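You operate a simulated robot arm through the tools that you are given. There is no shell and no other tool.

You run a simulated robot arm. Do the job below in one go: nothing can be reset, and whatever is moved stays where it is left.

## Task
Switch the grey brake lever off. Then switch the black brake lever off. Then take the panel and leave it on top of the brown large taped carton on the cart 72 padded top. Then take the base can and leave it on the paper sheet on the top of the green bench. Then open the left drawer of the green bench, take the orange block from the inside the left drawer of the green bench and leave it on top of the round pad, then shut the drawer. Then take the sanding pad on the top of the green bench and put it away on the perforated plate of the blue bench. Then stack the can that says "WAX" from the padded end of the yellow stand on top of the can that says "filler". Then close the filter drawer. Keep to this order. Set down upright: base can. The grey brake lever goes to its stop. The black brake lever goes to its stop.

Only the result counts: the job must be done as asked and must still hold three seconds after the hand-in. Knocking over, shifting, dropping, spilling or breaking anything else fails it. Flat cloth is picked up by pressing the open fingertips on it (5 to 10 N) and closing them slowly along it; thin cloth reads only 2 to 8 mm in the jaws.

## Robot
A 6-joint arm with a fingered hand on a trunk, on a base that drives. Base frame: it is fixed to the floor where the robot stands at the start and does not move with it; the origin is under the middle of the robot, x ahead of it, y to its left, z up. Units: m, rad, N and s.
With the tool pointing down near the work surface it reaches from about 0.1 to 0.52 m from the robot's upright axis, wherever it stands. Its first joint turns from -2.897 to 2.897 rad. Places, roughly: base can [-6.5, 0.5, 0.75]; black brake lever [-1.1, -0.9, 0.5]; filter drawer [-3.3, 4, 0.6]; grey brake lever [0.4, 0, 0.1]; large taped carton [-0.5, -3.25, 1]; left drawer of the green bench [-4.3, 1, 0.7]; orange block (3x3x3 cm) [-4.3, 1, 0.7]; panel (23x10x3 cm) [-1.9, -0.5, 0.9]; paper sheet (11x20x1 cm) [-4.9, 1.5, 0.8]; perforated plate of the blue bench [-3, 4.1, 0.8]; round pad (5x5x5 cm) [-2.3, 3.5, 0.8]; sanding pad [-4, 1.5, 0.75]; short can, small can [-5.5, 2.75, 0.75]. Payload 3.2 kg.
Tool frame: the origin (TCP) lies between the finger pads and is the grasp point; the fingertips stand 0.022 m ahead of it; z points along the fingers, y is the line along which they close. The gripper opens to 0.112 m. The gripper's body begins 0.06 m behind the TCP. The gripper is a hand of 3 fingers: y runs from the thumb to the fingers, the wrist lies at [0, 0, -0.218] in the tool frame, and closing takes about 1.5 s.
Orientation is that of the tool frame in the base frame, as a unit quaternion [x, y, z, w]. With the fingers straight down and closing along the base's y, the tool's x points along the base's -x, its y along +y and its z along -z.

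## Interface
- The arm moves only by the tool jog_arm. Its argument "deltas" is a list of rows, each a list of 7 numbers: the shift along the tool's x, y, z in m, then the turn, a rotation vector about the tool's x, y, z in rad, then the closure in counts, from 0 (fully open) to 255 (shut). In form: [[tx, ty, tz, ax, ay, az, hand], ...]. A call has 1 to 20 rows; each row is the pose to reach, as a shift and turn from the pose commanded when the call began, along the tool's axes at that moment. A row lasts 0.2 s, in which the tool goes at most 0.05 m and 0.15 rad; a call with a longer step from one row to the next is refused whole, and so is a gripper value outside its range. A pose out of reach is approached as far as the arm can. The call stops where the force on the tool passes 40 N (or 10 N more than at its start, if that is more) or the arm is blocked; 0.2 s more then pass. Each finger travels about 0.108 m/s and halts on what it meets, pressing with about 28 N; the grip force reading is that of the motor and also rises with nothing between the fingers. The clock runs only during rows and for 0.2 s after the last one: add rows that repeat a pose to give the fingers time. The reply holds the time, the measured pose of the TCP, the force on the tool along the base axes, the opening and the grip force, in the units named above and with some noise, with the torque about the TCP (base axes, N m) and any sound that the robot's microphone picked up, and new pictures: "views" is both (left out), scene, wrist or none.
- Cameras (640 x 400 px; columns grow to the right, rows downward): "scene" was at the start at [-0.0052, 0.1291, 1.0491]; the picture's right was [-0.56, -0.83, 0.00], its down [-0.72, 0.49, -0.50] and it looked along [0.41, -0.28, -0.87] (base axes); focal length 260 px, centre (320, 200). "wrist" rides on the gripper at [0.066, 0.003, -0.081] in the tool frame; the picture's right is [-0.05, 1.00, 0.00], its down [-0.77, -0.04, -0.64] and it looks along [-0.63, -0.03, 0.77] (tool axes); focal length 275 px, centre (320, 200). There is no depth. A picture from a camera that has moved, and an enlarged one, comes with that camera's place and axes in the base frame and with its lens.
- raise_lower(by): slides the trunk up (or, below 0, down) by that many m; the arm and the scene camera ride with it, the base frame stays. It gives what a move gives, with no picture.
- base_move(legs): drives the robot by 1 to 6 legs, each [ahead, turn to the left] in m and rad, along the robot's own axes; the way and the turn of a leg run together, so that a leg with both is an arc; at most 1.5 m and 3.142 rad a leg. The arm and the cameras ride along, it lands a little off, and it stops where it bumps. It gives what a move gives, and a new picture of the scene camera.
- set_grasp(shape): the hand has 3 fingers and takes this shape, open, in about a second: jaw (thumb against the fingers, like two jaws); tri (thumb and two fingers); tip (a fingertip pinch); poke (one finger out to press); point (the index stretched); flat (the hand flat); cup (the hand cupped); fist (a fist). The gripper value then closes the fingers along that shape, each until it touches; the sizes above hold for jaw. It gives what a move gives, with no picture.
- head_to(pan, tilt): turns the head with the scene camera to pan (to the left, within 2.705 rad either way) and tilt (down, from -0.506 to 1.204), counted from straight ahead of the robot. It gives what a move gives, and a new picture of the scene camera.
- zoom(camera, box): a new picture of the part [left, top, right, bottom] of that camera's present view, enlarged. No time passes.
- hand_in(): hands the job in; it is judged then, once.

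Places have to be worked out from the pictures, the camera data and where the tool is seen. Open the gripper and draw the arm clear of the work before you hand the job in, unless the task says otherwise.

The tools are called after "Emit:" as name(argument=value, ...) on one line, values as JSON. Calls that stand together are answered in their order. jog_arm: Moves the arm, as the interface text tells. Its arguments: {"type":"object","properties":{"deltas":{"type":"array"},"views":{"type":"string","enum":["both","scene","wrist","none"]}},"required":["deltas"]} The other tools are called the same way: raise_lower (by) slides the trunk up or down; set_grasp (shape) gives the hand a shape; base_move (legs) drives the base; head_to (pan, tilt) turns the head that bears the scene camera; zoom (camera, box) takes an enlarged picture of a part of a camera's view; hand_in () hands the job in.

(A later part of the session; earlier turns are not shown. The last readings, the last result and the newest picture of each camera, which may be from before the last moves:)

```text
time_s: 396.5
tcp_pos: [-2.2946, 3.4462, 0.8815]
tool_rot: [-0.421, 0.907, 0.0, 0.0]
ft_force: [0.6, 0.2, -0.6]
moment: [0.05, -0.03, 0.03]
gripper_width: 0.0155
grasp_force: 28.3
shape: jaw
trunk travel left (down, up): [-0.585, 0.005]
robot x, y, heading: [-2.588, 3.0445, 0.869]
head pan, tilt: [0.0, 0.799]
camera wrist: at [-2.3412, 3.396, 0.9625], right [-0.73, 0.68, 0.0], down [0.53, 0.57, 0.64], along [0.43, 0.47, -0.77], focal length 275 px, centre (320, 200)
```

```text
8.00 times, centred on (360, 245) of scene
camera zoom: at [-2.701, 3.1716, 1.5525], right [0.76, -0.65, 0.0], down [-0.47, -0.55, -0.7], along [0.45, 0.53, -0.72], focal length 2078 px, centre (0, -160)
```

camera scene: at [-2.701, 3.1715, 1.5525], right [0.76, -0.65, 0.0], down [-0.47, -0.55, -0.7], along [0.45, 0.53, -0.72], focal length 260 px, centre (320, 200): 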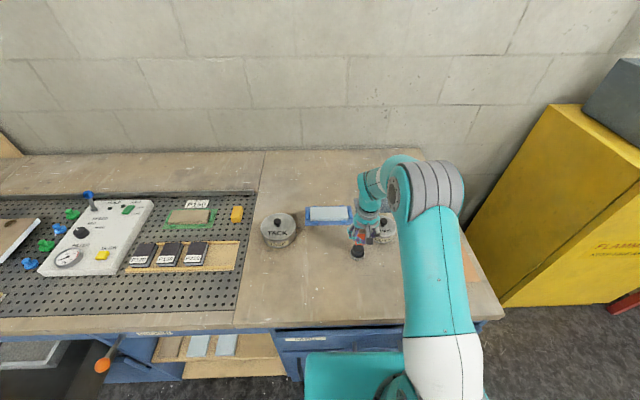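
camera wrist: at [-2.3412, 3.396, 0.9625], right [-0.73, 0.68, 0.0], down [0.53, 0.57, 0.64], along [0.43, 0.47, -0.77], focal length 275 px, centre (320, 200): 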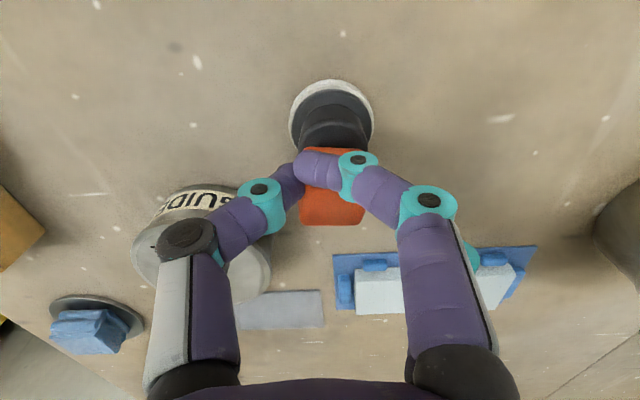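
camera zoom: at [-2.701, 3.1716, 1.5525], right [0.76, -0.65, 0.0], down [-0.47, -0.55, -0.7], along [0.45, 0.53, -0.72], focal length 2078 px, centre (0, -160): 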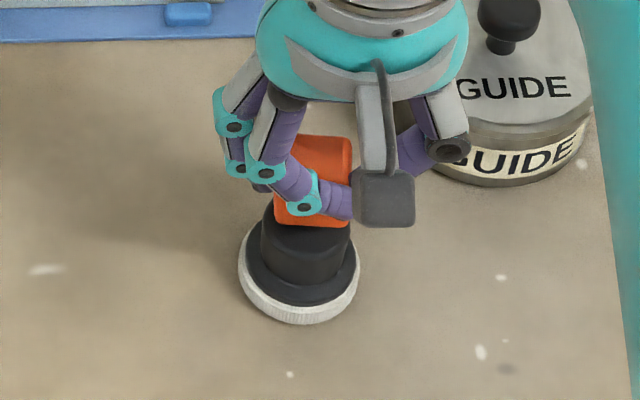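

The block is centred over the knob. I'll lower in small steps until it touches.

Emit:
jog_arm(deltas=[[0, 0, 0.003, 0, 0, 0, 255], [0, 0, 0.006, 0, 0, 0, 255], [0, 0, 0.008, 0, 0, 0, 255], [0, 0, 0.008, 0, 0, 0, 255]], views="none")

Emit:
jog_arm(deltas=[[0, 0, 0.002, 0, 0, 0, 255], [0, 0, 0.003, 0, 0, 0, 255], [0, 0, 0.003, 0, 0, 0, 255]], views="none")

Emit:
zoom(camera="scene", box=[330, 220, 390, 270])

```text
time_s: 397.5
tcp_pos: [-2.2944, 3.4467, 0.8753]
tool_rot: [-0.42, 0.907, 0.0, 0.0]
ft_force: [0.1, -3.0, 14.4]
moment: [0.26, 0.07, -0.03]
gripper_width: 0.0162
grasp_force: 28.3
shape: jaw
trunk travel left (down, up): [-0.585, 0.005]
robot x, y, heading: [-2.5895, 3.048, 0.859]
head pan, tilt: [0.0, 0.799]
```

```text
time_s: 398.3
tcp_pos: [-2.2949, 3.4448, 0.8726]
tool_rot: [-0.42, 0.907, 0.001, 0.001]
ft_force: [2.1, -2.7, 21.8]
moment: [0.4, 0.13, -0.04]
gripper_width: 0.0172
grasp_force: 27.9
shape: jaw
trunk travel left (down, up): [-0.585, 0.005]
robot x, y, heading: [-2.5875, 3.0474, 0.863]
head pan, tilt: [0.0, 0.799]
```

```text
8.00 times, centred on (360, 245) of scene
camera zoom: at [-2.7018, 3.1691, 1.5527], right [0.76, -0.65, 0.0], down [-0.46, -0.54, -0.7], along [0.45, 0.53, -0.72], focal length 2078 px, centre (0, -160)
```

zoom: 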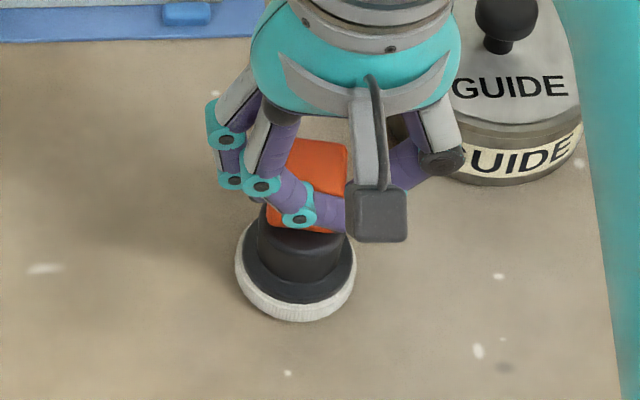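

Contact with about 22 N; the block is on the knob, slightly tilted in the grip. I'll ease up until the load is small, then release gently.

Emit:
jog_arm(deltas=[[0, 0, -0.003, 0, 0, 0, 255], [0, 0, -0.005, 0, 0, 0, 255], [0, 0, -0.005, 0, 0, 0, 255]], views="wrist")

Emit:
zoom(camera="scene", box=[330, 220, 390, 270])

```text
time_s: 399.1
tcp_pos: [-2.2959, 3.4485, 0.8756]
tool_rot: [-0.42, 0.907, 0.0, 0.0]
ft_force: [0.7, -0.4, 5.5]
moment: [0.11, -0.01, -0.03]
gripper_width: 0.0171
grasp_force: 27.8
shape: jaw
trunk travel left (down, up): [-0.585, 0.005]
robot x, y, heading: [-2.5891, 3.0495, 0.87]
head pan, tilt: [0.0, 0.799]
camera wrist: at [-2.3421, 3.3981, 0.9562], right [-0.73, 0.68, 0.0], down [0.53, 0.57, 0.64], along [0.43, 0.47, -0.77], focal length 275 px, centre (320, 200)
```

wrist: 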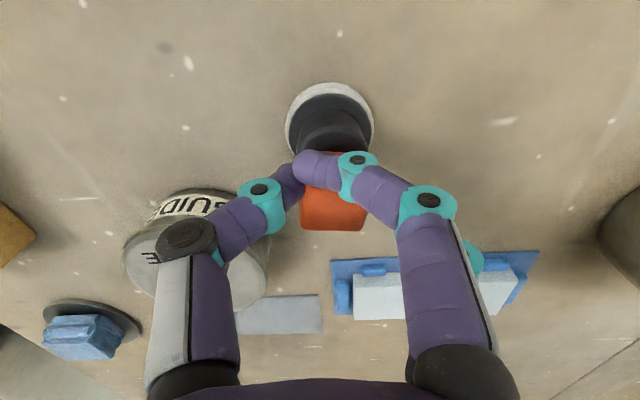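

```text
8.00 times, centred on (360, 245) of scene
camera zoom: at [-2.7011, 3.1709, 1.5524], right [0.76, -0.65, 0.0], down [-0.46, -0.55, -0.7], along [0.45, 0.53, -0.72], focal length 2078 px, centre (0, -160)
```

zoom: 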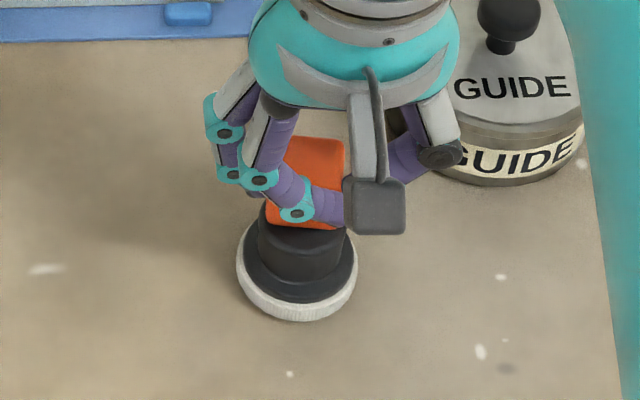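

Comparing the two views, the block sits about 8 mm too far forward on the knob. I'll lift slightly, shift back 8 mm, and lower again.

Emit:
jog_arm(deltas=[[0, 0, -0.006, 0, 0, 0, 255], [0.004, -0.001, -0.01, 0, 0, 0, 255], [0.008, -0.002, -0.01, 0, 0, 0, 255], [0.008, -0.002, -0.01, 0, 0, 0, 255]], views="wrist")

Emit:
zoom(camera="scene", box=[330, 220, 390, 270])

Emit:
zoom(camera="wrist", box=[260, 70, 410, 250])

```text
time_s: 400.1
tcp_pos: [-2.3001, 3.4413, 0.885]
tool_rot: [-0.421, 0.907, 0.0, 0.0]
ft_force: [0.3, -0.3, 0.0]
moment: [0.02, 0.02, -0.03]
gripper_width: 0.017
grasp_force: 28.4
shape: jaw
trunk travel left (down, up): [-0.585, 0.005]
robot x, y, heading: [-2.588, 3.0451, 0.865]
head pan, tilt: [0.0, 0.799]
camera wrist: at [-2.3453, 3.3918, 0.9664], right [-0.73, 0.68, 0.0], down [0.53, 0.57, 0.64], along [0.43, 0.47, -0.77], focal length 275 px, centre (320, 200)
```

wrist: 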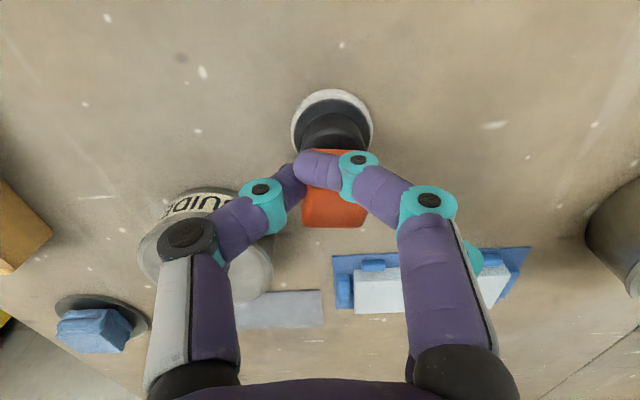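

```text
8.00 times, centred on (360, 245) of scene
camera zoom: at [-2.7009, 3.1716, 1.5525], right [0.76, -0.65, 0.0], down [-0.47, -0.55, -0.7], along [0.45, 0.53, -0.72], focal length 2078 px, centre (0, -160)
```

zoom: 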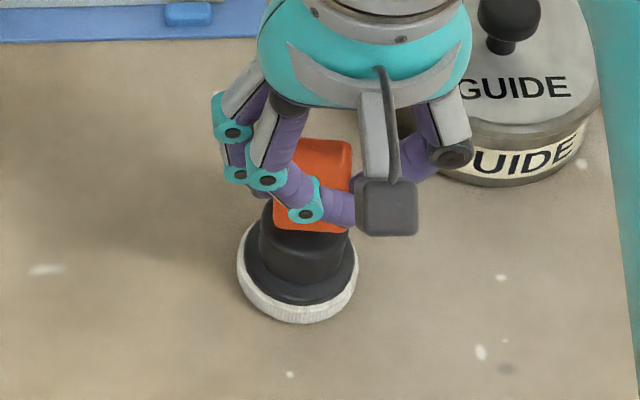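

```text
2.22 times, centred on (335, 160) of wrist
camera zoom: at [-2.3453, 3.3918, 0.9664], right [-0.73, 0.68, 0.0], down [0.53, 0.57, 0.64], along [0.43, 0.47, -0.77], focal length 612 px, centre (287, 289)
```

zoom: 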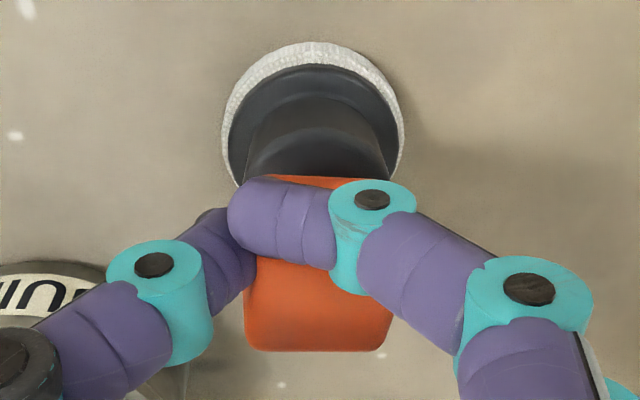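

Now centred to within a few millimetres. I'll lower back to light contact.

Emit:
jog_arm(deltas=[[-0.001, 0, 0.004, 0, 0, 0, 255], [-0.001, 0, 0.008, 0, 0, 0, 255], [-0.001, 0, 0.01, 0, 0, 0, 255], [-0.001, 0, 0.01, 0, 0, 0, 255]], views="none")

```text
time_s: 401.1
tcp_pos: [-2.2978, 3.4401, 0.8749]
tool_rot: [-0.421, 0.907, 0.0, -0.001]
ft_force: [-1.2, 0.5, 5.2]
moment: [0.12, 0.06, 0.05]
gripper_width: 0.0168
grasp_force: 28.1
shape: jaw
trunk travel left (down, up): [-0.585, 0.005]
robot x, y, heading: [-2.5943, 3.0472, 0.868]
head pan, tilt: [0.0, 0.799]
```

Light contact. I'll press 1.5 mm more so it seats flat, then open gradually.

Emit:
jog_arm(deltas=[[0, 0, 0.0015, 0, 0, 0, 255], [0, 0, 0.0015, 0, 0, 0, 230], [0, 0, 0.0015, 0, 0, 0, 215], [0, 0, 0.0015, 0, 0, 0, 200], [0, 0, 0.0015, 0, 0, 0, 185], [0, 0, 0.0015, 0, 0, 0, 170], [0, 0, 0.0015, 0, 0, 0, 150], [0, 0, 0.0015, 0, 0, 0, 130], [0, 0, 0.0015, 0, 0, 0, 110], [0, 0, 0.0015, 0, 0, 0, 110]], views="wrist")

Emit:
zoom(camera="scene", box=[330, 220, 390, 270])

```text
time_s: 403.3
tcp_pos: [-2.2972, 3.4408, 0.8749]
tool_rot: [-0.421, 0.907, 0.0, 0.0]
ft_force: [-0.5, 1.3, 0.3]
moment: [-0.02, 0.0, 0.02]
gripper_width: 0.063
grasp_force: 0.0
shape: jaw
trunk travel left (down, up): [-0.585, 0.005]
robot x, y, heading: [-2.5858, 3.0492, 0.868]
head pan, tilt: [0.0, 0.799]
camera wrist: at [-2.344, 3.3914, 0.9547], right [-0.73, 0.68, 0.0], down [0.53, 0.57, 0.64], along [0.43, 0.47, -0.77], focal length 275 px, centre (320, 200)
```

wrist: 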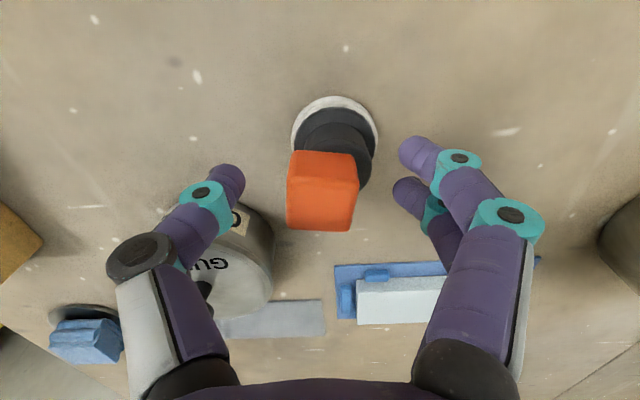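

```text
8.00 times, centred on (360, 245) of scene
camera zoom: at [-2.701, 3.1715, 1.5525], right [0.76, -0.65, 0.0], down [-0.47, -0.55, -0.7], along [0.45, 0.53, -0.72], focal length 2078 px, centre (0, -160)
```

zoom: 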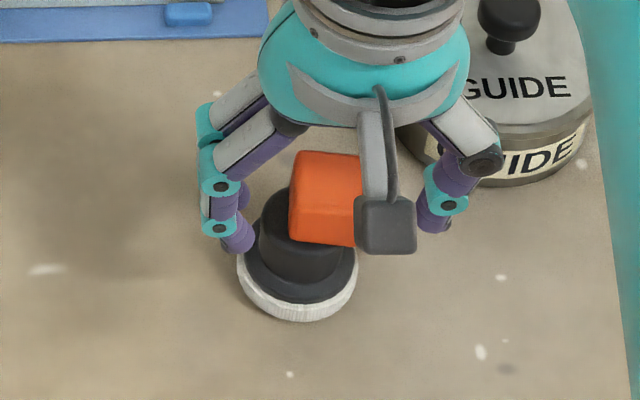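

The block rests on the knob, about 6 mm right of centre but well supported. I'll open wider and lift straight up.

Emit:
jog_arm(deltas=[[0, 0, 0, 0, 0, 0, 60], [0, 0, 0, 0, 0, 0, 60], [0, 0, -0.01, 0, 0, 0, 60], [0, 0, -0.03, 0, 0, 0, 60], [0, 0, -0.06, 0, 0, 0, 60], [0, 0, -0.1, 0, 0, 0, 60], [0, 0, -0.14, 0, 0, 0, 60], [0, 0, -0.18, 0, 0, 0, 60]], views="both")

Emit:
zoom(camera="scene", box=[330, 220, 390, 270])

Emit:
zoom(camera="wrist", box=[270, 50, 390, 150])

```text
time_s: 405.1
tcp_pos: [-2.3002, 3.4399, 1.0557]
tool_rot: [-0.42, 0.908, -0.001, -0.001]
ft_force: [-0.1, 0.0, -0.7]
moment: [0.02, 0.0, 0.01]
gripper_width: 0.0852
grasp_force: 0.0
shape: jaw
trunk travel left (down, up): [-0.585, 0.005]
robot x, y, heading: [-2.5867, 3.0466, 0.868]
head pan, tilt: [0.0, 0.799]
camera scene: at [-2.7011, 3.1713, 1.5524], right [0.76, -0.65, 0.0], down [-0.46, -0.55, -0.7], along [0.45, 0.53, -0.72], focal length 260 px, centre (320, 200)
camera wrist: at [-2.3462, 3.3897, 1.1364], right [-0.73, 0.68, 0.0], down [0.53, 0.57, 0.64], along [0.43, 0.46, -0.77], focal length 275 px, centre (320, 200)
```

scene: 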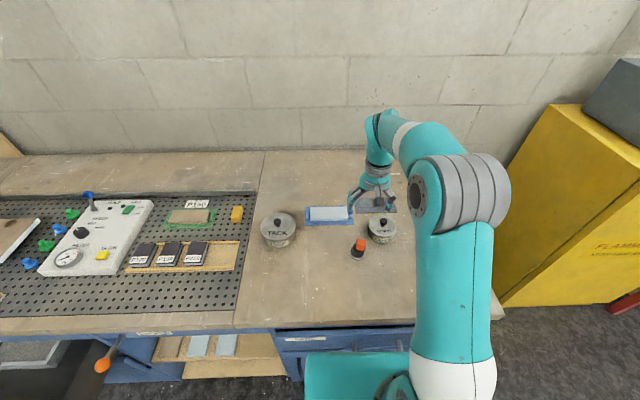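
wrist: 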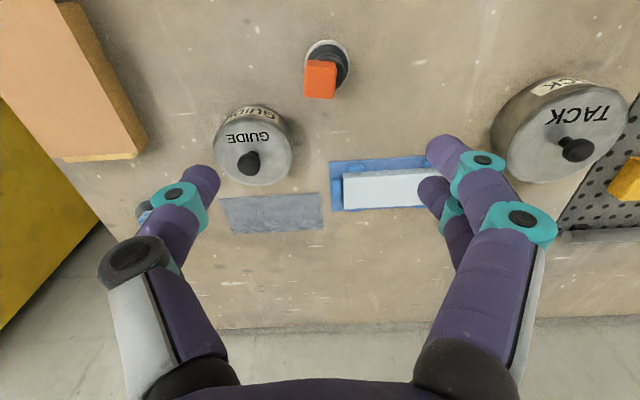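

```text
8.00 times, centred on (360, 245) of scene
camera zoom: at [-2.7011, 3.1713, 1.5524], right [0.76, -0.65, 0.0], down [-0.46, -0.55, -0.7], along [0.45, 0.53, -0.72], focal length 2078 px, centre (0, -160)
```

zoom: 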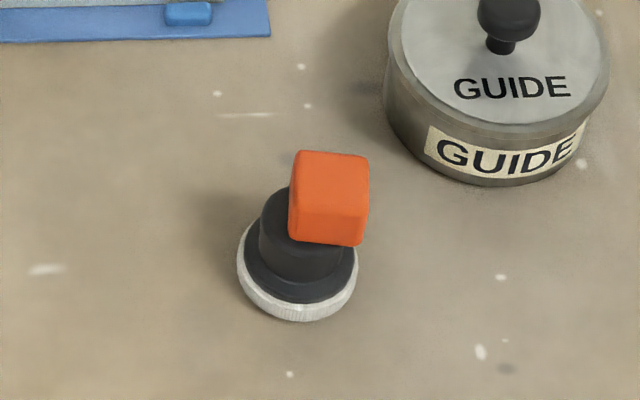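

```text
4.00 times, centred on (330, 100) of wrist
camera zoom: at [-2.3462, 3.3897, 1.1364], right [-0.73, 0.68, 0.0], down [0.53, 0.57, 0.64], along [0.43, 0.46, -0.77], focal length 1101 px, centre (280, 600)
```

zoom: 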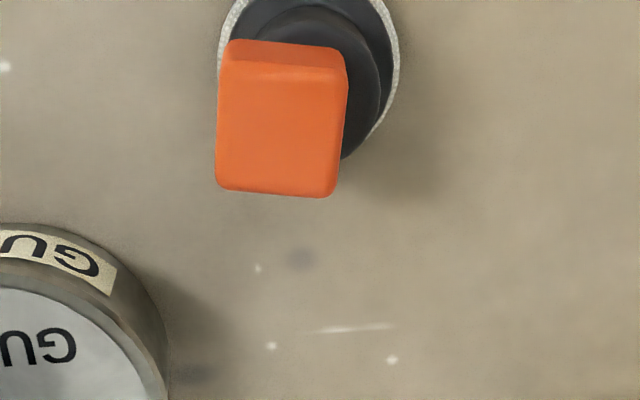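

The orange block rests stably on the round pad. Now back to shut the drawer: I'll reverse from the blue bench and drive round to the corridor side of the green bench.

Emit:
base_move(legs=[[-0.2, 0], [0, -2.181], [0.99, 0], [0.99, 0], [0, -1.297]])

```text
time_s: 424.6
tcp_pos: [-2.6263, 0.6879, 1.0552]
tool_rot: [0.963, 0.27, 0.0, 0.001]
ft_force: [1.0, 0.5, -0.3]
moment: [0.0, 0.02, 0.0]
gripper_width: 0.0853
grasp_force: 0.1
shape: jaw
trunk travel left (down, up): [-0.585, 0.005]
robot x, y, heading: [-2.2299, 0.9695, -2.596]
head pan, tilt: [0.0, 0.799]
camera scene: at [-2.1614, 0.8181, 1.5525], right [-0.52, 0.86, 0.0], down [0.61, 0.37, -0.7], along [-0.6, -0.36, -0.72], focal length 260 px, centre (320, 200)
```

scene: 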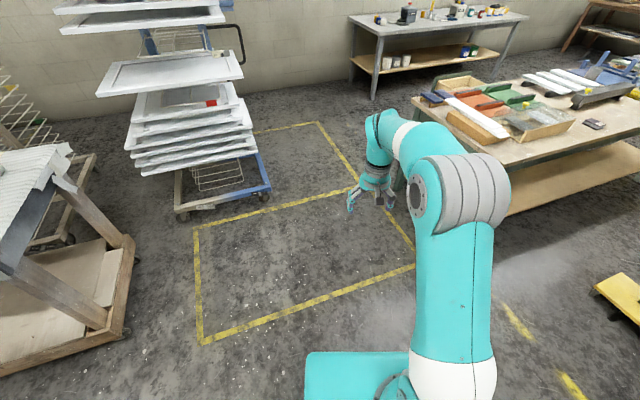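

The sanding pad (small black block) is visible on the far bench top. Continuing into the corridor to face the open drawer.

Emit:
base_move(legs=[[0, -0.0124], [1.168, 0], [1.168, 0], [0, -0.978], [0.937, 0], [0, -1.805]])

Emit:
head_to(pan=0.0, tilt=0.7)

```text
time_s: 447.7
tcp_pos: [-4.8491, 0.5887, 1.0552]
tool_rot: [-0.455, 0.89, 0.0, 0.0]
ft_force: [0.5, 0.4, 0.6]
moment: [0.01, -0.03, 0.0]
gripper_width: 0.0853
grasp_force: 0.0
shape: jaw
trunk travel left (down, up): [-0.585, 0.005]
robot x, y, heading: [-5.1061, 0.1759, 0.941]
head pan, tilt: [0.0, 0.799]
camera scene: at [-5.2276, 0.2905, 1.5525], right [0.81, -0.59, 0.0], down [-0.42, -0.58, -0.7], along [0.41, 0.56, -0.72], focal length 260 px, centre (320, 200)
```

scene: 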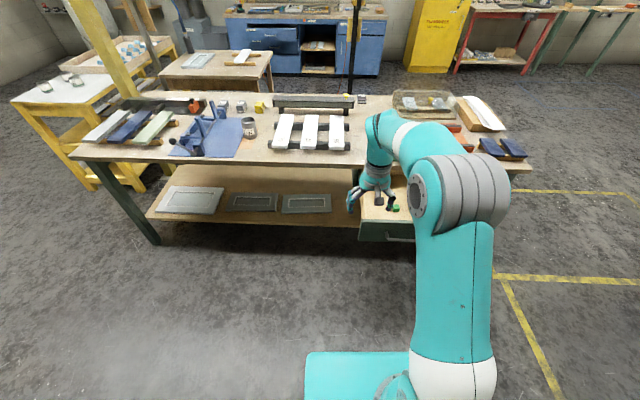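

```text
time_s: 448.3
tcp_pos: [-4.849, 0.5892, 1.0544]
tool_rot: [-0.456, 0.89, 0.0, 0.0]
ft_force: [-0.5, -0.4, -0.3]
moment: [0.04, 0.01, 0.01]
gripper_width: 0.0852
grasp_force: 0.0
shape: jaw
trunk travel left (down, up): [-0.585, 0.005]
robot x, y, heading: [-5.1056, 0.174, 0.943]
head pan, tilt: [0.0, 0.7]
camera scene: at [-5.2252, 0.294, 1.5607], right [0.81, -0.59, 0.0], down [-0.38, -0.52, -0.76], along [0.45, 0.62, -0.64], focal length 260 px, centre (320, 200)
```

scene: 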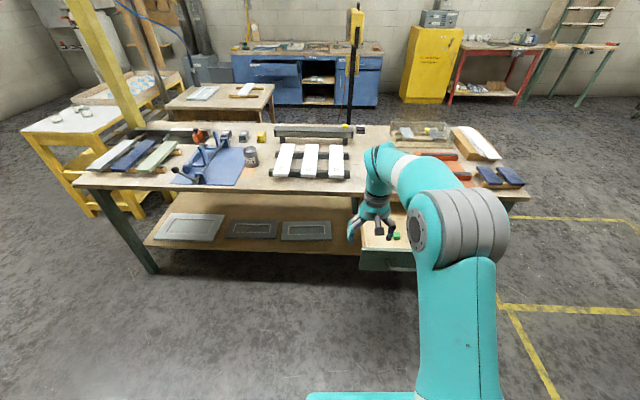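

I'll square up, lower the trunk, and tilt the closed hand forward so its fingertips can push the drawer front beside the handle.

Emit:
base_move(legs=[[0, -0.05]])

Emit:
raise_lower(by=-0.36)

Emit:
jog_arm(deltas=[[-0.012, -0.003, -0.001, 0, -0.1, 0, 120], [-0.024, -0.006, -0.002, 0, -0.2, 0, 200], [-0.036, -0.009, -0.003, 0, -0.3, 0, 255], [-0.048, -0.012, -0.004, 0, -0.4, 0, 255], [-0.06, -0.015, -0.005, 0, -0.5, 0, 255], [-0.072, -0.018, -0.006, 0, -0.6, 0, 255], [-0.08, -0.02, -0.006, 0, -0.7, 0, 255], [-0.08, -0.02, -0.006, 0, -0.7, 0, 255]], views="both")

```text
time_s: 449.1
tcp_pos: [-4.8284, 0.5762, 1.055]
tool_rot: [-0.434, 0.901, 0.001, 0.0]
ft_force: [0.7, -0.4, 0.3]
moment: [0.02, 0.06, 0.0]
gripper_width: 0.0855
grasp_force: 0.0
shape: jaw
trunk travel left (down, up): [-0.585, 0.005]
robot x, y, heading: [-5.1054, 0.1772, 0.893]
head pan, tilt: [0.0, 0.7]
camera scene: at [-5.219, 0.2996, 1.5607], right [0.78, -0.63, 0.0], down [-0.4, -0.5, -0.76], along [0.48, 0.6, -0.64], focal length 260 px, centre (320, 200)
```

scene: 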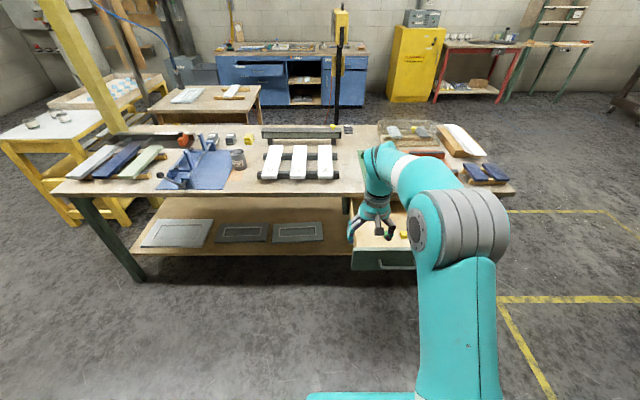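

```text
time_s: 452.6
tcp_pos: [-4.8283, 0.5766, 0.6968]
tool_rot: [-0.434, 0.901, 0.001, 0.0]
ft_force: [-0.3, -0.2, -0.6]
moment: [-0.03, 0.0, 0.0]
gripper_width: 0.0854
grasp_force: 0.0
shape: jaw
trunk travel left (down, up): [-0.225, 0.365]
robot x, y, heading: [-5.1055, 0.1748, 0.898]
head pan, tilt: [0.0, 0.7]
```

```text
time_s: 454.4
tcp_pos: [-4.7649, 0.6268, 0.6991]
tool_rot: [-0.409, 0.846, 0.15, 0.309]
ft_force: [0.3, 0.2, -0.1]
moment: [0.01, 0.0, -0.01]
gripper_width: 0.0
grasp_force: 28.4
shape: jaw
trunk travel left (down, up): [-0.225, 0.365]
robot x, y, heading: [-5.1054, 0.1747, 0.894]
head pan, tilt: [0.0, 0.7]
camera scene: at [-5.2193, 0.2997, 1.2007], right [0.78, -0.63, 0.0], down [-0.4, -0.5, -0.76], along [0.48, 0.6, -0.64], focal length 260 px, centre (320, 200)
camera wrist: at [-4.8319, 0.5475, 0.7185], right [-0.76, 0.65, 0.03], down [0.14, 0.12, 0.98], along [0.64, 0.75, -0.18], focal length 275 px, centre (320, 200)
```

scene: 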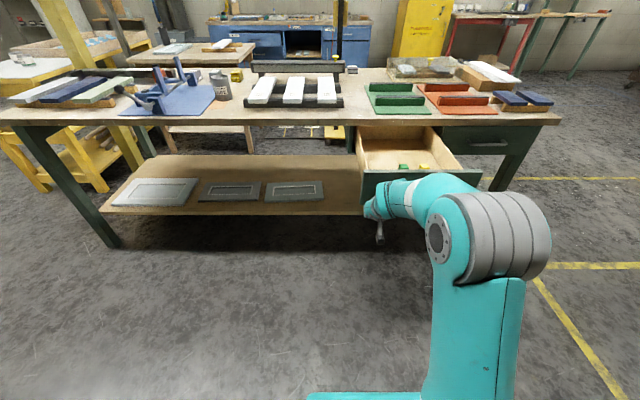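
wrist: 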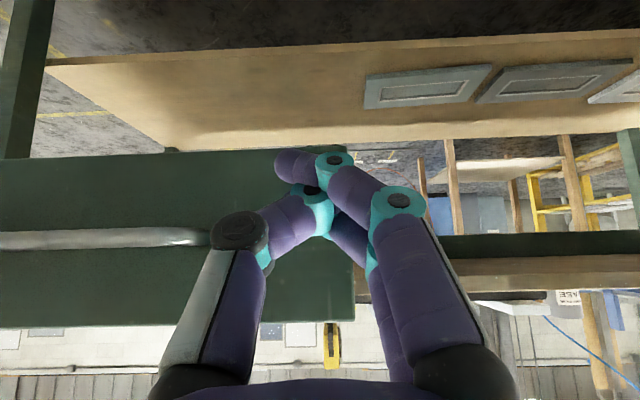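

The hand is near the panel's left edge; I'll shift 3 cm right, then drive forward to push the drawer most of the way shut.

Emit:
jog_arm(deltas=[[0, -0.015, 0, 0, 0, 0, 255], [0, -0.03, 0, 0, 0, 0, 255], [0, -0.03, 0, 0, 0, 0, 255]], views="none")

Emit:
base_move(legs=[[0.2, 0]])

```text
time_s: 455.2
tcp_pos: [-4.7389, 0.6081, 0.7013]
tool_rot: [-0.409, 0.846, 0.149, 0.309]
ft_force: [-0.1, -0.6, 0.2]
moment: [-0.01, 0.01, -0.01]
gripper_width: 0.0
grasp_force: 27.6
shape: jaw
trunk travel left (down, up): [-0.225, 0.365]
robot x, y, heading: [-5.1027, 0.1711, 0.894]
head pan, tilt: [0.0, 0.7]
```

```text
time_s: 456.8
tcp_pos: [-4.6141, 0.7633, 0.6999]
tool_rot: [-0.407, 0.847, 0.148, 0.309]
ft_force: [0.3, 0.7, 0.2]
moment: [0.0, 0.01, 0.03]
gripper_width: 0.0
grasp_force: 28.4
shape: jaw
trunk travel left (down, up): [-0.225, 0.365]
robot x, y, heading: [-4.9802, 0.331, 0.895]
head pan, tilt: [0.0, 0.7]
camera scene: at [-5.0943, 0.4552, 1.2007], right [0.78, -0.63, 0.0], down [-0.4, -0.5, -0.77], along [0.48, 0.6, -0.64], focal length 260 px, centre (320, 200)
```

scene: 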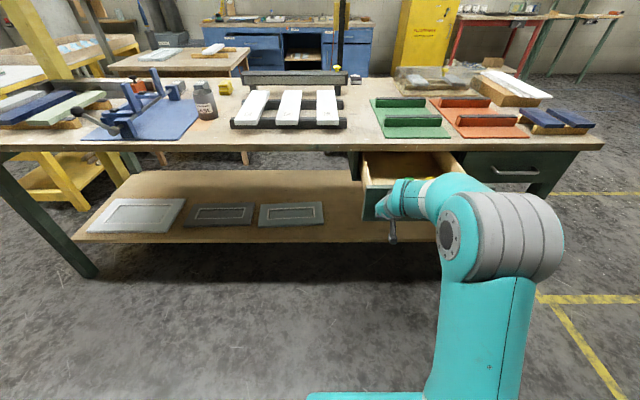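

It's closing smoothly. I'll push another 0.15 m.

Emit:
base_move(legs=[[0.15, 0]])

Emit:
zoom(camera="wrist", box=[0, 0, 640, 400])

```text
time_s: 458.2
tcp_pos: [-4.5229, 0.8782, 0.6991]
tool_rot: [-0.407, 0.846, 0.148, 0.31]
ft_force: [0.0, 0.1, -0.8]
moment: [-0.01, 0.02, -0.01]
gripper_width: 0.0001
grasp_force: 28.1
shape: jaw
trunk travel left (down, up): [-0.225, 0.365]
robot x, y, heading: [-4.888, 0.4427, 0.894]
head pan, tilt: [0.0, 0.7]
camera scene: at [-5.002, 0.57, 1.2007], right [0.78, -0.63, 0.0], down [-0.4, -0.5, -0.77], along [0.48, 0.6, -0.64], focal length 260 px, centre (320, 200)
```

scene: 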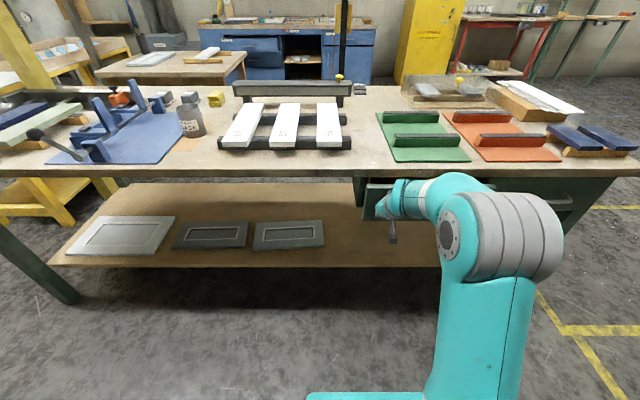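

```text
1.00 times, centred on (320, 200) of wrist (not enlarged: the box is as wide or as high as the picture)
camera zoom: at [-4.5902, 0.7996, 0.719], right [-0.76, 0.65, 0.03], down [0.14, 0.12, 0.98], along [0.64, 0.75, -0.18], focal length 275 px, centre (320, 200)
```

zoom: 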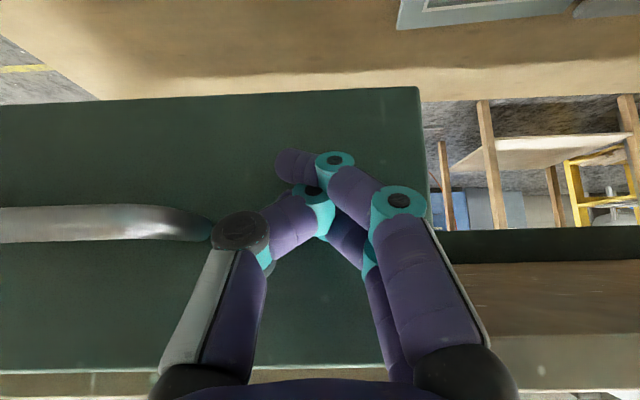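

About 4–5 cm remains. I'll finish with the arm in small forward steps so I can feel it reach the end.

Emit:
jog_arm(deltas=[[-0.0076, 0, 0.0065, 0, 0, 0, 255], [-0.0153, 0, 0.0129, 0, 0, 0, 255], [-0.0229, 0, 0.0194, 0, 0, 0, 255], [-0.0305, 0, 0.0259, 0, 0, 0, 255], [-0.0381, 0, 0.0323, 0, 0, 0, 255], [-0.0458, 0, 0.0388, 0, 0, 0, 255], [-0.0534, 0, 0.0453, 0, 0, 0, 255]], views="both")

```text
time_s: 459.7
tcp_pos: [-4.4904, 0.9237, 0.695]
tool_rot: [-0.407, 0.85, 0.148, 0.301]
ft_force: [-14.3, -12.9, 2.5]
moment: [-0.02, -0.08, -0.31]
gripper_width: 0.0
grasp_force: 27.3
shape: jaw
trunk travel left (down, up): [-0.225, 0.365]
robot x, y, heading: [-4.8901, 0.4466, 0.9]
head pan, tilt: [0.0, 0.7]
stopped in row 7: the force on the tool passed its limit at 49 N (the readings are from after the stop); the commanded pose is now the measured one
camera scene: at [-5.0043, 0.5678, 1.2008], right [0.78, -0.62, 0.0], down [-0.4, -0.5, -0.77], along [0.48, 0.6, -0.64], focal length 260 px, centre (320, 200)
camera wrist: at [-4.5579, 0.8448, 0.7153], right [-0.76, 0.65, 0.04], down [0.16, 0.13, 0.98], along [0.63, 0.75, -0.2], focal length 275 px, centre (320, 200)
```

scene: 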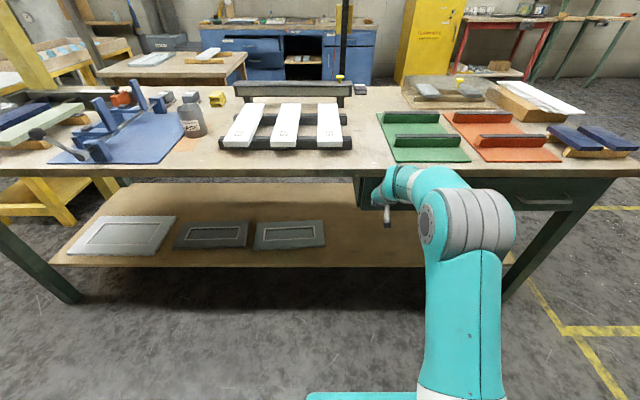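
wrist: 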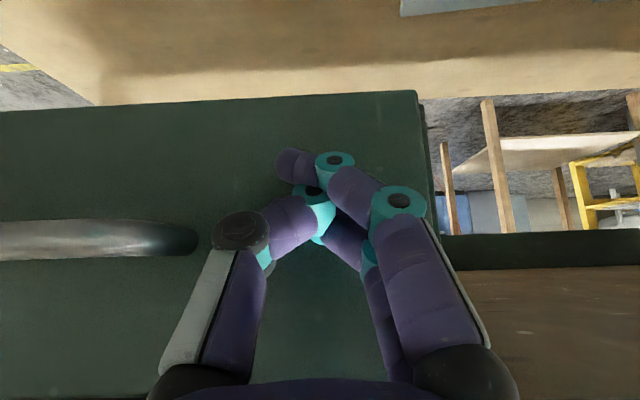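

It hit the end stop at 49 N, with the fingertips at the original closed plane. I'll withdraw and verify.

Emit:
jog_arm(deltas=[[0.03, 0, -0.025, 0, 0, 0, 255], [0.06, 0, -0.05, 0, 0, 0, 255], [0.09, 0, -0.075, 0, 0, 0, 200]], views="none")

Emit:
base_move(legs=[[-0.2, 0]])

Emit:
zoom(camera="scene", box=[320, 120, 560, 260])

```text
time_s: 460.5
tcp_pos: [-4.5643, 0.8326, 0.6935]
tool_rot: [-0.408, 0.849, 0.148, 0.301]
ft_force: [0.1, -0.3, -0.5]
moment: [0.01, 0.01, 0.0]
gripper_width: 0.0225
grasp_force: 0.1
shape: jaw
trunk travel left (down, up): [-0.225, 0.365]
robot x, y, heading: [-4.8888, 0.4441, 0.896]
head pan, tilt: [0.0, 0.7]
```

```text
time_s: 462.1
tcp_pos: [-4.6898, 0.6809, 0.6941]
tool_rot: [-0.409, 0.849, 0.148, 0.301]
ft_force: [0.5, -0.2, 1.0]
moment: [-0.01, -0.04, 0.01]
gripper_width: 0.0237
grasp_force: 0.1
shape: jaw
trunk travel left (down, up): [-0.225, 0.365]
robot x, y, heading: [-5.0111, 0.2912, 0.903]
head pan, tilt: [0.0, 0.7]
camera scene: at [-5.1255, 0.415, 1.2007], right [0.78, -0.62, 0.0], down [-0.4, -0.51, -0.76], along [0.47, 0.6, -0.64], focal length 260 px, centre (320, 200)
```

scene: 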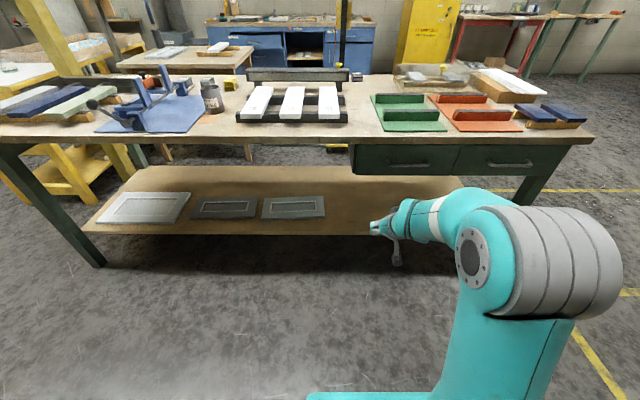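

```text
2.67 times, centred on (440, 190) of scene
camera zoom: at [-5.1255, 0.415, 1.2007], right [0.78, -0.62, 0.0], down [-0.4, -0.51, -0.76], along [0.47, 0.6, -0.64], focal length 693 px, centre (0, 227)
```

zoom: 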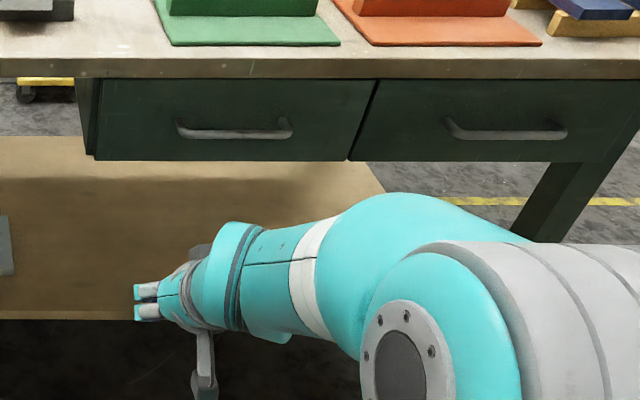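

The drawer is fully shut, flush with its neighbour. Next the sanding pad: I'll bring the hand back to vertical, raise the trunk, and drive round to the other side of the green bench.

Emit:
jog_arm(deltas=[[0.005, 0, -0.016, 0, 0.113, 0, 100], [0.01, 0, -0.032, 0, 0.227, 0, 0], [0.0155, 0, -0.0485, 0, 0.34, 0, 0], [0.021, 0, -0.0647, 0, 0.453, 0, 0], [0.026, 0, -0.081, 0, 0.567, 0, 0], [0.031, 0, -0.097, 0, 0.68, 0, 0], [0.031, 0, -0.097, 0, 0.68, 0, 0]], views="none")

Emit:
raise_lower(by=0.36)

Emit:
base_move(legs=[[0, -1.488], [0.922, 0], [0, 1.099], [1.181, 0]])

```text
time_s: 463.6
tcp_pos: [-4.7405, 0.6135, 0.7504]
tool_rot: [-0.437, 0.9, 0.003, 0.0]
ft_force: [0.5, 0.6, 0.2]
moment: [0.0, 0.01, 0.01]
gripper_width: 0.112
grasp_force: 0.0
shape: jaw
trunk travel left (down, up): [-0.225, 0.365]
robot x, y, heading: [-5.0135, 0.2915, 0.902]
head pan, tilt: [0.0, 0.7]
```

```text
time_s: 467.1
tcp_pos: [-4.7402, 0.6133, 1.1121]
tool_rot: [-0.436, 0.9, 0.004, 0.001]
ft_force: [-0.3, -0.2, 0.6]
moment: [-0.02, -0.01, 0.02]
gripper_width: 0.1118
grasp_force: 0.0
shape: jaw
trunk travel left (down, up): [-0.585, 0.005]
robot x, y, heading: [-5.0077, 0.2913, 0.899]
head pan, tilt: [0.0, 0.7]
```

```text
time_s: 483.9
tcp_pos: [-2.8957, 0.6511, 1.1113]
tool_rot: [-0.287, 0.958, 0.004, 0.001]
ft_force: [-0.8, -1.0, -0.2]
moment: [0.02, 0.02, -0.04]
gripper_width: 0.1118
grasp_force: 0.1
shape: jaw
trunk travel left (down, up): [-0.585, 0.005]
robot x, y, heading: [-3.2518, 0.4328, 0.584]
head pan, tilt: [0.0, 0.7]
camera scene: at [-3.3232, 0.5852, 1.5607], right [0.55, -0.84, 0.0], down [-0.54, -0.35, -0.76], along [0.64, 0.42, -0.64], focal length 260 px, centre (320, 200)
```

scene: 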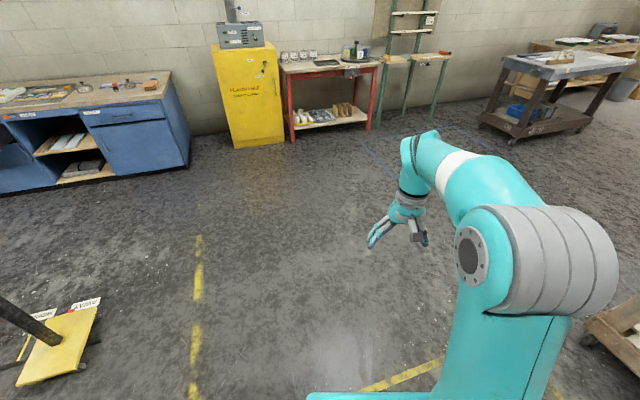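

The way round is clear; the lamp stand's base is at about [-3.65, 2.17]. I'll continue to a spot on the far side of the bench, left of the stand, facing the bench.

Emit:
base_move(legs=[[0, 0.719], [1.005, 0], [0, 1.665], [0.654, 0], [0, 1.065]])

Emit:
head_to(pan=-0.4, tilt=0.8)

```text
time_s: 497.9
tcp_pos: [-3.9893, 1.5928, 1.1104]
tool_rot: [0.998, -0.067, -0.001, 0.003]
ft_force: [0.2, -0.2, 0.0]
moment: [0.01, 0.0, 0.0]
gripper_width: 0.1118
grasp_force: 0.0
shape: jaw
trunk travel left (down, up): [-0.585, 0.005]
robot x, y, heading: [-3.5779, 1.5238, 3.01]
head pan, tilt: [0.0, 0.7]
stopped in leg 4: the robot was blocked; the commanded pose is now the measured one
camera scene: at [-3.6207, 1.3648, 1.5607], right [0.13, 0.99, 0.0], down [0.64, -0.08, -0.77], along [-0.76, 0.1, -0.64], focal length 260 px, centre (320, 200)
```

scene: 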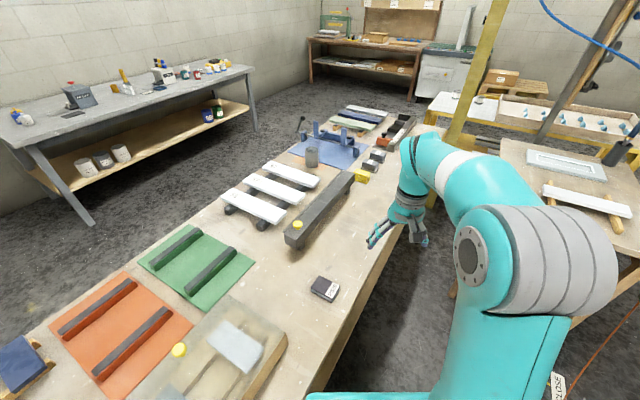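

```text
time_s: 498.8
tcp_pos: [-3.99, 1.5927, 1.1095]
tool_rot: [0.998, -0.068, -0.001, 0.002]
ft_force: [0.6, 0.1, -0.4]
moment: [0.04, -0.01, 0.02]
gripper_width: 0.1117
grasp_force: 0.1
shape: jaw
trunk travel left (down, up): [-0.585, 0.005]
robot x, y, heading: [-3.5731, 1.528, 3.008]
head pan, tilt: [-0.4, 0.799]
camera scene: at [-3.6075, 1.3944, 1.5525], right [0.51, 0.86, 0.0], down [0.62, -0.36, -0.7], along [-0.6, 0.35, -0.72], focal length 260 px, centre (320, 200)
```

scene: 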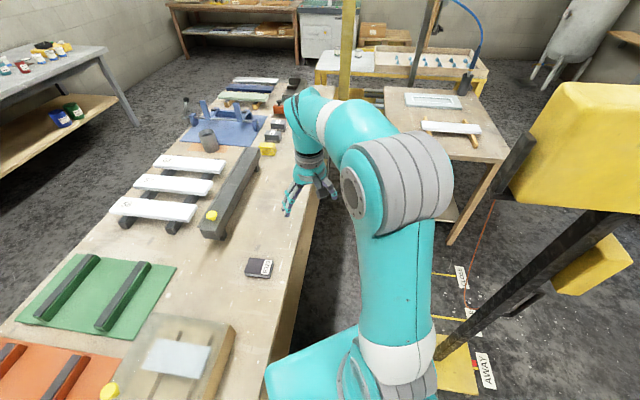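

The base nudged the bench edge with its front corner and stopped. I'll back off 0.1 m and check the bench items before repositioning parallel to the bench.

Emit:
base_move(legs=[[-0.12, 0]])

Emit:
zoom(camera="scene", box=[120, 60, 340, 260])

```text
time_s: 500.0
tcp_pos: [-3.8697, 1.5775, 1.1104]
tool_rot: [0.998, -0.067, -0.002, 0.002]
ft_force: [0.4, -0.3, -0.2]
moment: [0.0, -0.03, -0.01]
gripper_width: 0.1119
grasp_force: 0.0
shape: jaw
trunk travel left (down, up): [-0.585, 0.005]
robot x, y, heading: [-3.4557, 1.5085, 3.005]
head pan, tilt: [-0.4, 0.799]
camera scene: at [-3.4867, 1.3785, 1.5525], right [0.51, 0.86, 0.0], down [0.62, -0.36, -0.7], along [-0.6, 0.35, -0.72], focal length 260 px, centre (320, 200)
```

scene: 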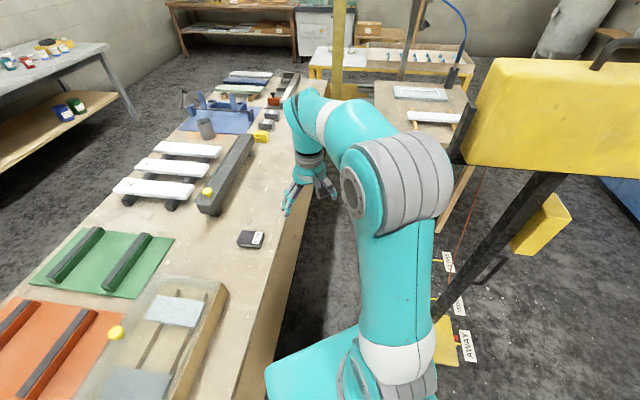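

```text
2.00 times, centred on (230, 160) of scene
camera zoom: at [-3.4867, 1.3785, 1.5525], right [0.51, 0.86, 0.0], down [0.62, -0.36, -0.7], along [-0.6, 0.35, -0.72], focal length 520 px, centre (500, 280)
```

zoom: 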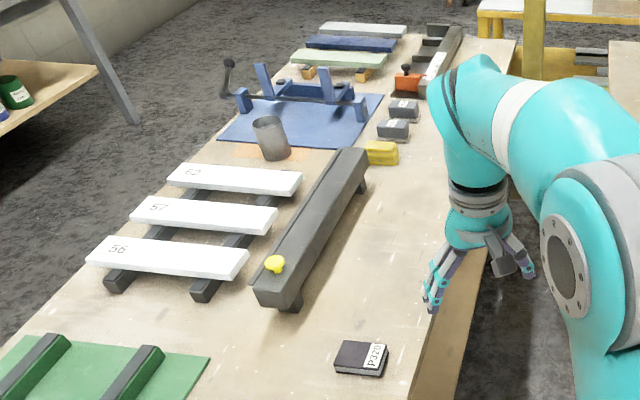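

Nothing on the bench was disturbed. I'll approach along a line pointing straight at the sanding pad, stopping with enough clearance from both the bench edge and the lamp stand.

Emit:
base_move(legs=[[0, 1.028], [-0.16, 0], [0, -0.62], [0.24, 0]])

Emit:
head_to(pan=0.0, tilt=0.9)

```text
time_s: 507.1
tcp_pos: [-3.9899, 1.4379, 1.1096]
tool_rot: [0.987, 0.161, 0.0, 0.002]
ft_force: [-0.3, -1.0, -0.3]
moment: [-0.04, 0.0, 0.02]
gripper_width: 0.1118
grasp_force: 0.0
shape: jaw
trunk travel left (down, up): [-0.585, 0.005]
robot x, y, heading: [-3.5892, 1.5612, -2.818]
head pan, tilt: [-0.4, 0.799]
camera scene: at [-3.5594, 1.4299, 1.5525], right [0.07, 1.0, 0.0], down [0.72, -0.05, -0.7], along [-0.69, 0.05, -0.72], focal length 260 px, centre (320, 200)
```

scene: 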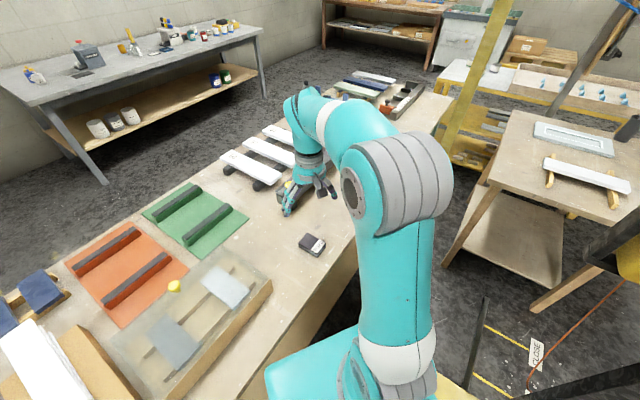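

```text
time_s: 508.0
tcp_pos: [-3.9897, 1.4379, 1.1098]
tool_rot: [0.987, 0.161, -0.001, 0.003]
ft_force: [0.4, 0.1, 0.0]
moment: [0.06, 0.01, -0.02]
gripper_width: 0.1118
grasp_force: 0.1
shape: jaw
trunk travel left (down, up): [-0.585, 0.005]
robot x, y, heading: [-3.5836, 1.5621, -2.819]
head pan, tilt: [0.0, 0.901]
camera scene: at [-3.5495, 1.4002, 1.5446], right [-0.32, 0.95, 0.0], down [0.74, 0.25, -0.62], along [-0.59, -0.2, -0.78], focal length 260 px, centre (320, 200)
```

scene: 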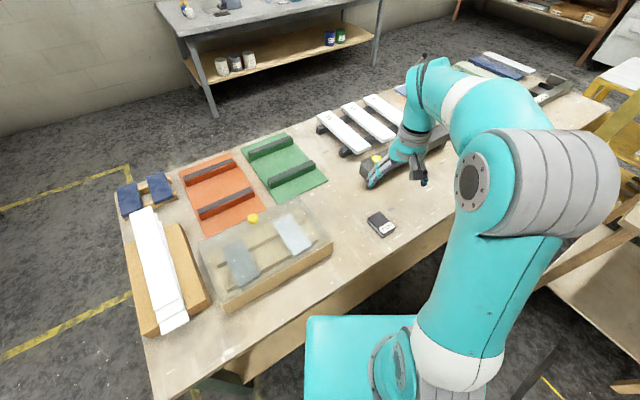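

The pad is in view and reachable. I'll zoom in both cameras.

Emit:
zoom(camera="scene", box=[330, 180, 440, 270])

Emit:
zoom(camera="wrist", box=[0, 0, 640, 400])

```text
4.44 times, centred on (385, 225) of scene
camera zoom: at [-3.5495, 1.4002, 1.5446], right [-0.32, 0.95, 0.0], down [0.74, 0.25, -0.62], along [-0.59, -0.2, -0.78], focal length 1155 px, centre (31, 89)
```

zoom: 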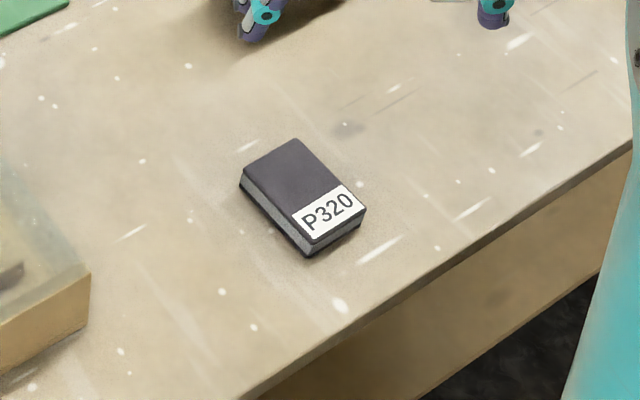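

```text
1.00 times, centred on (320, 200) of wrist (not enlarged: the box is as wide or as high as the picture)
camera zoom: at [-3.9263, 1.4563, 1.1907], right [0.27, -0.96, 0.01], down [-0.74, -0.21, 0.64], along [-0.61, -0.18, -0.77], focal length 275 px, centre (320, 200)
```

zoom: 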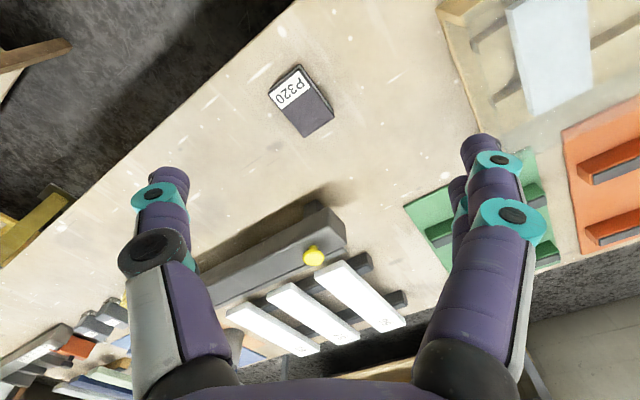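

The pad "P320" is about 7.3x5.8 cm, centred near [-4.072, 1.44], with its long axis at 56°. I'll rotate to close across the short side and move above it.

Emit:
jog_arm(deltas=[[-0.013, -0.005, 0, 0, 0, -0.109, 0], [-0.026, -0.009, 0, 0, 0, -0.218, 0], [-0.039, -0.014, 0.03, 0, 0, -0.327, 0], [-0.051, -0.019, 0.07, 0, 0, -0.436, 0], [-0.064, -0.023, 0.11, 0, 0, -0.545, 0], [-0.077, -0.028, 0.15, 0, 0, -0.654, 0], [-0.077, -0.028, 0.19, 0, 0, -0.654, 0], [-0.077, -0.028, 0.19, 0, 0, -0.654, 0]], views="both")

```text
time_s: 509.8
tcp_pos: [-4.0693, 1.4376, 0.9184]
tool_rot: [0.883, 0.47, -0.001, 0.004]
ft_force: [0.5, 0.4, 0.6]
moment: [-0.03, -0.04, 0.01]
gripper_width: 0.1119
grasp_force: 0.0
shape: jaw
trunk travel left (down, up): [-0.585, 0.005]
robot x, y, heading: [-3.584, 1.5594, -2.817]
head pan, tilt: [0.0, 0.901]
camera scene: at [-3.5494, 1.4002, 1.5446], right [-0.32, 0.95, 0.0], down [0.74, 0.25, -0.62], along [-0.59, -0.2, -0.78], focal length 260 px, centre (320, 200)
camera wrist: at [-4.0314, 1.49, 0.9991], right [0.8, -0.6, 0.0], down [-0.46, -0.62, 0.64], along [-0.38, -0.52, -0.77], focal length 275 px, centre (320, 200)
```

scene: 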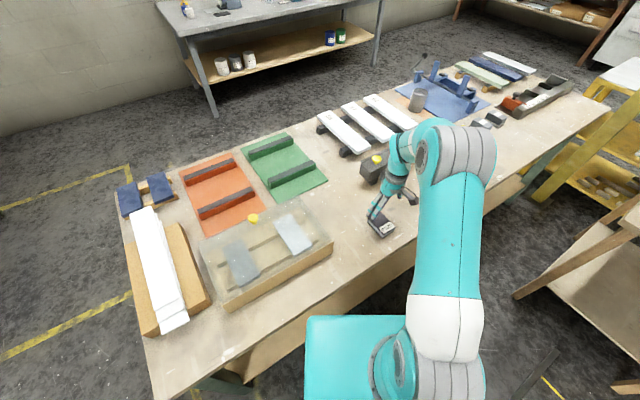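
wrist: 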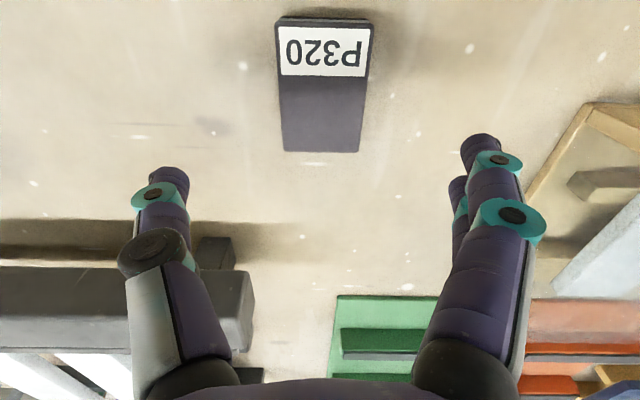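

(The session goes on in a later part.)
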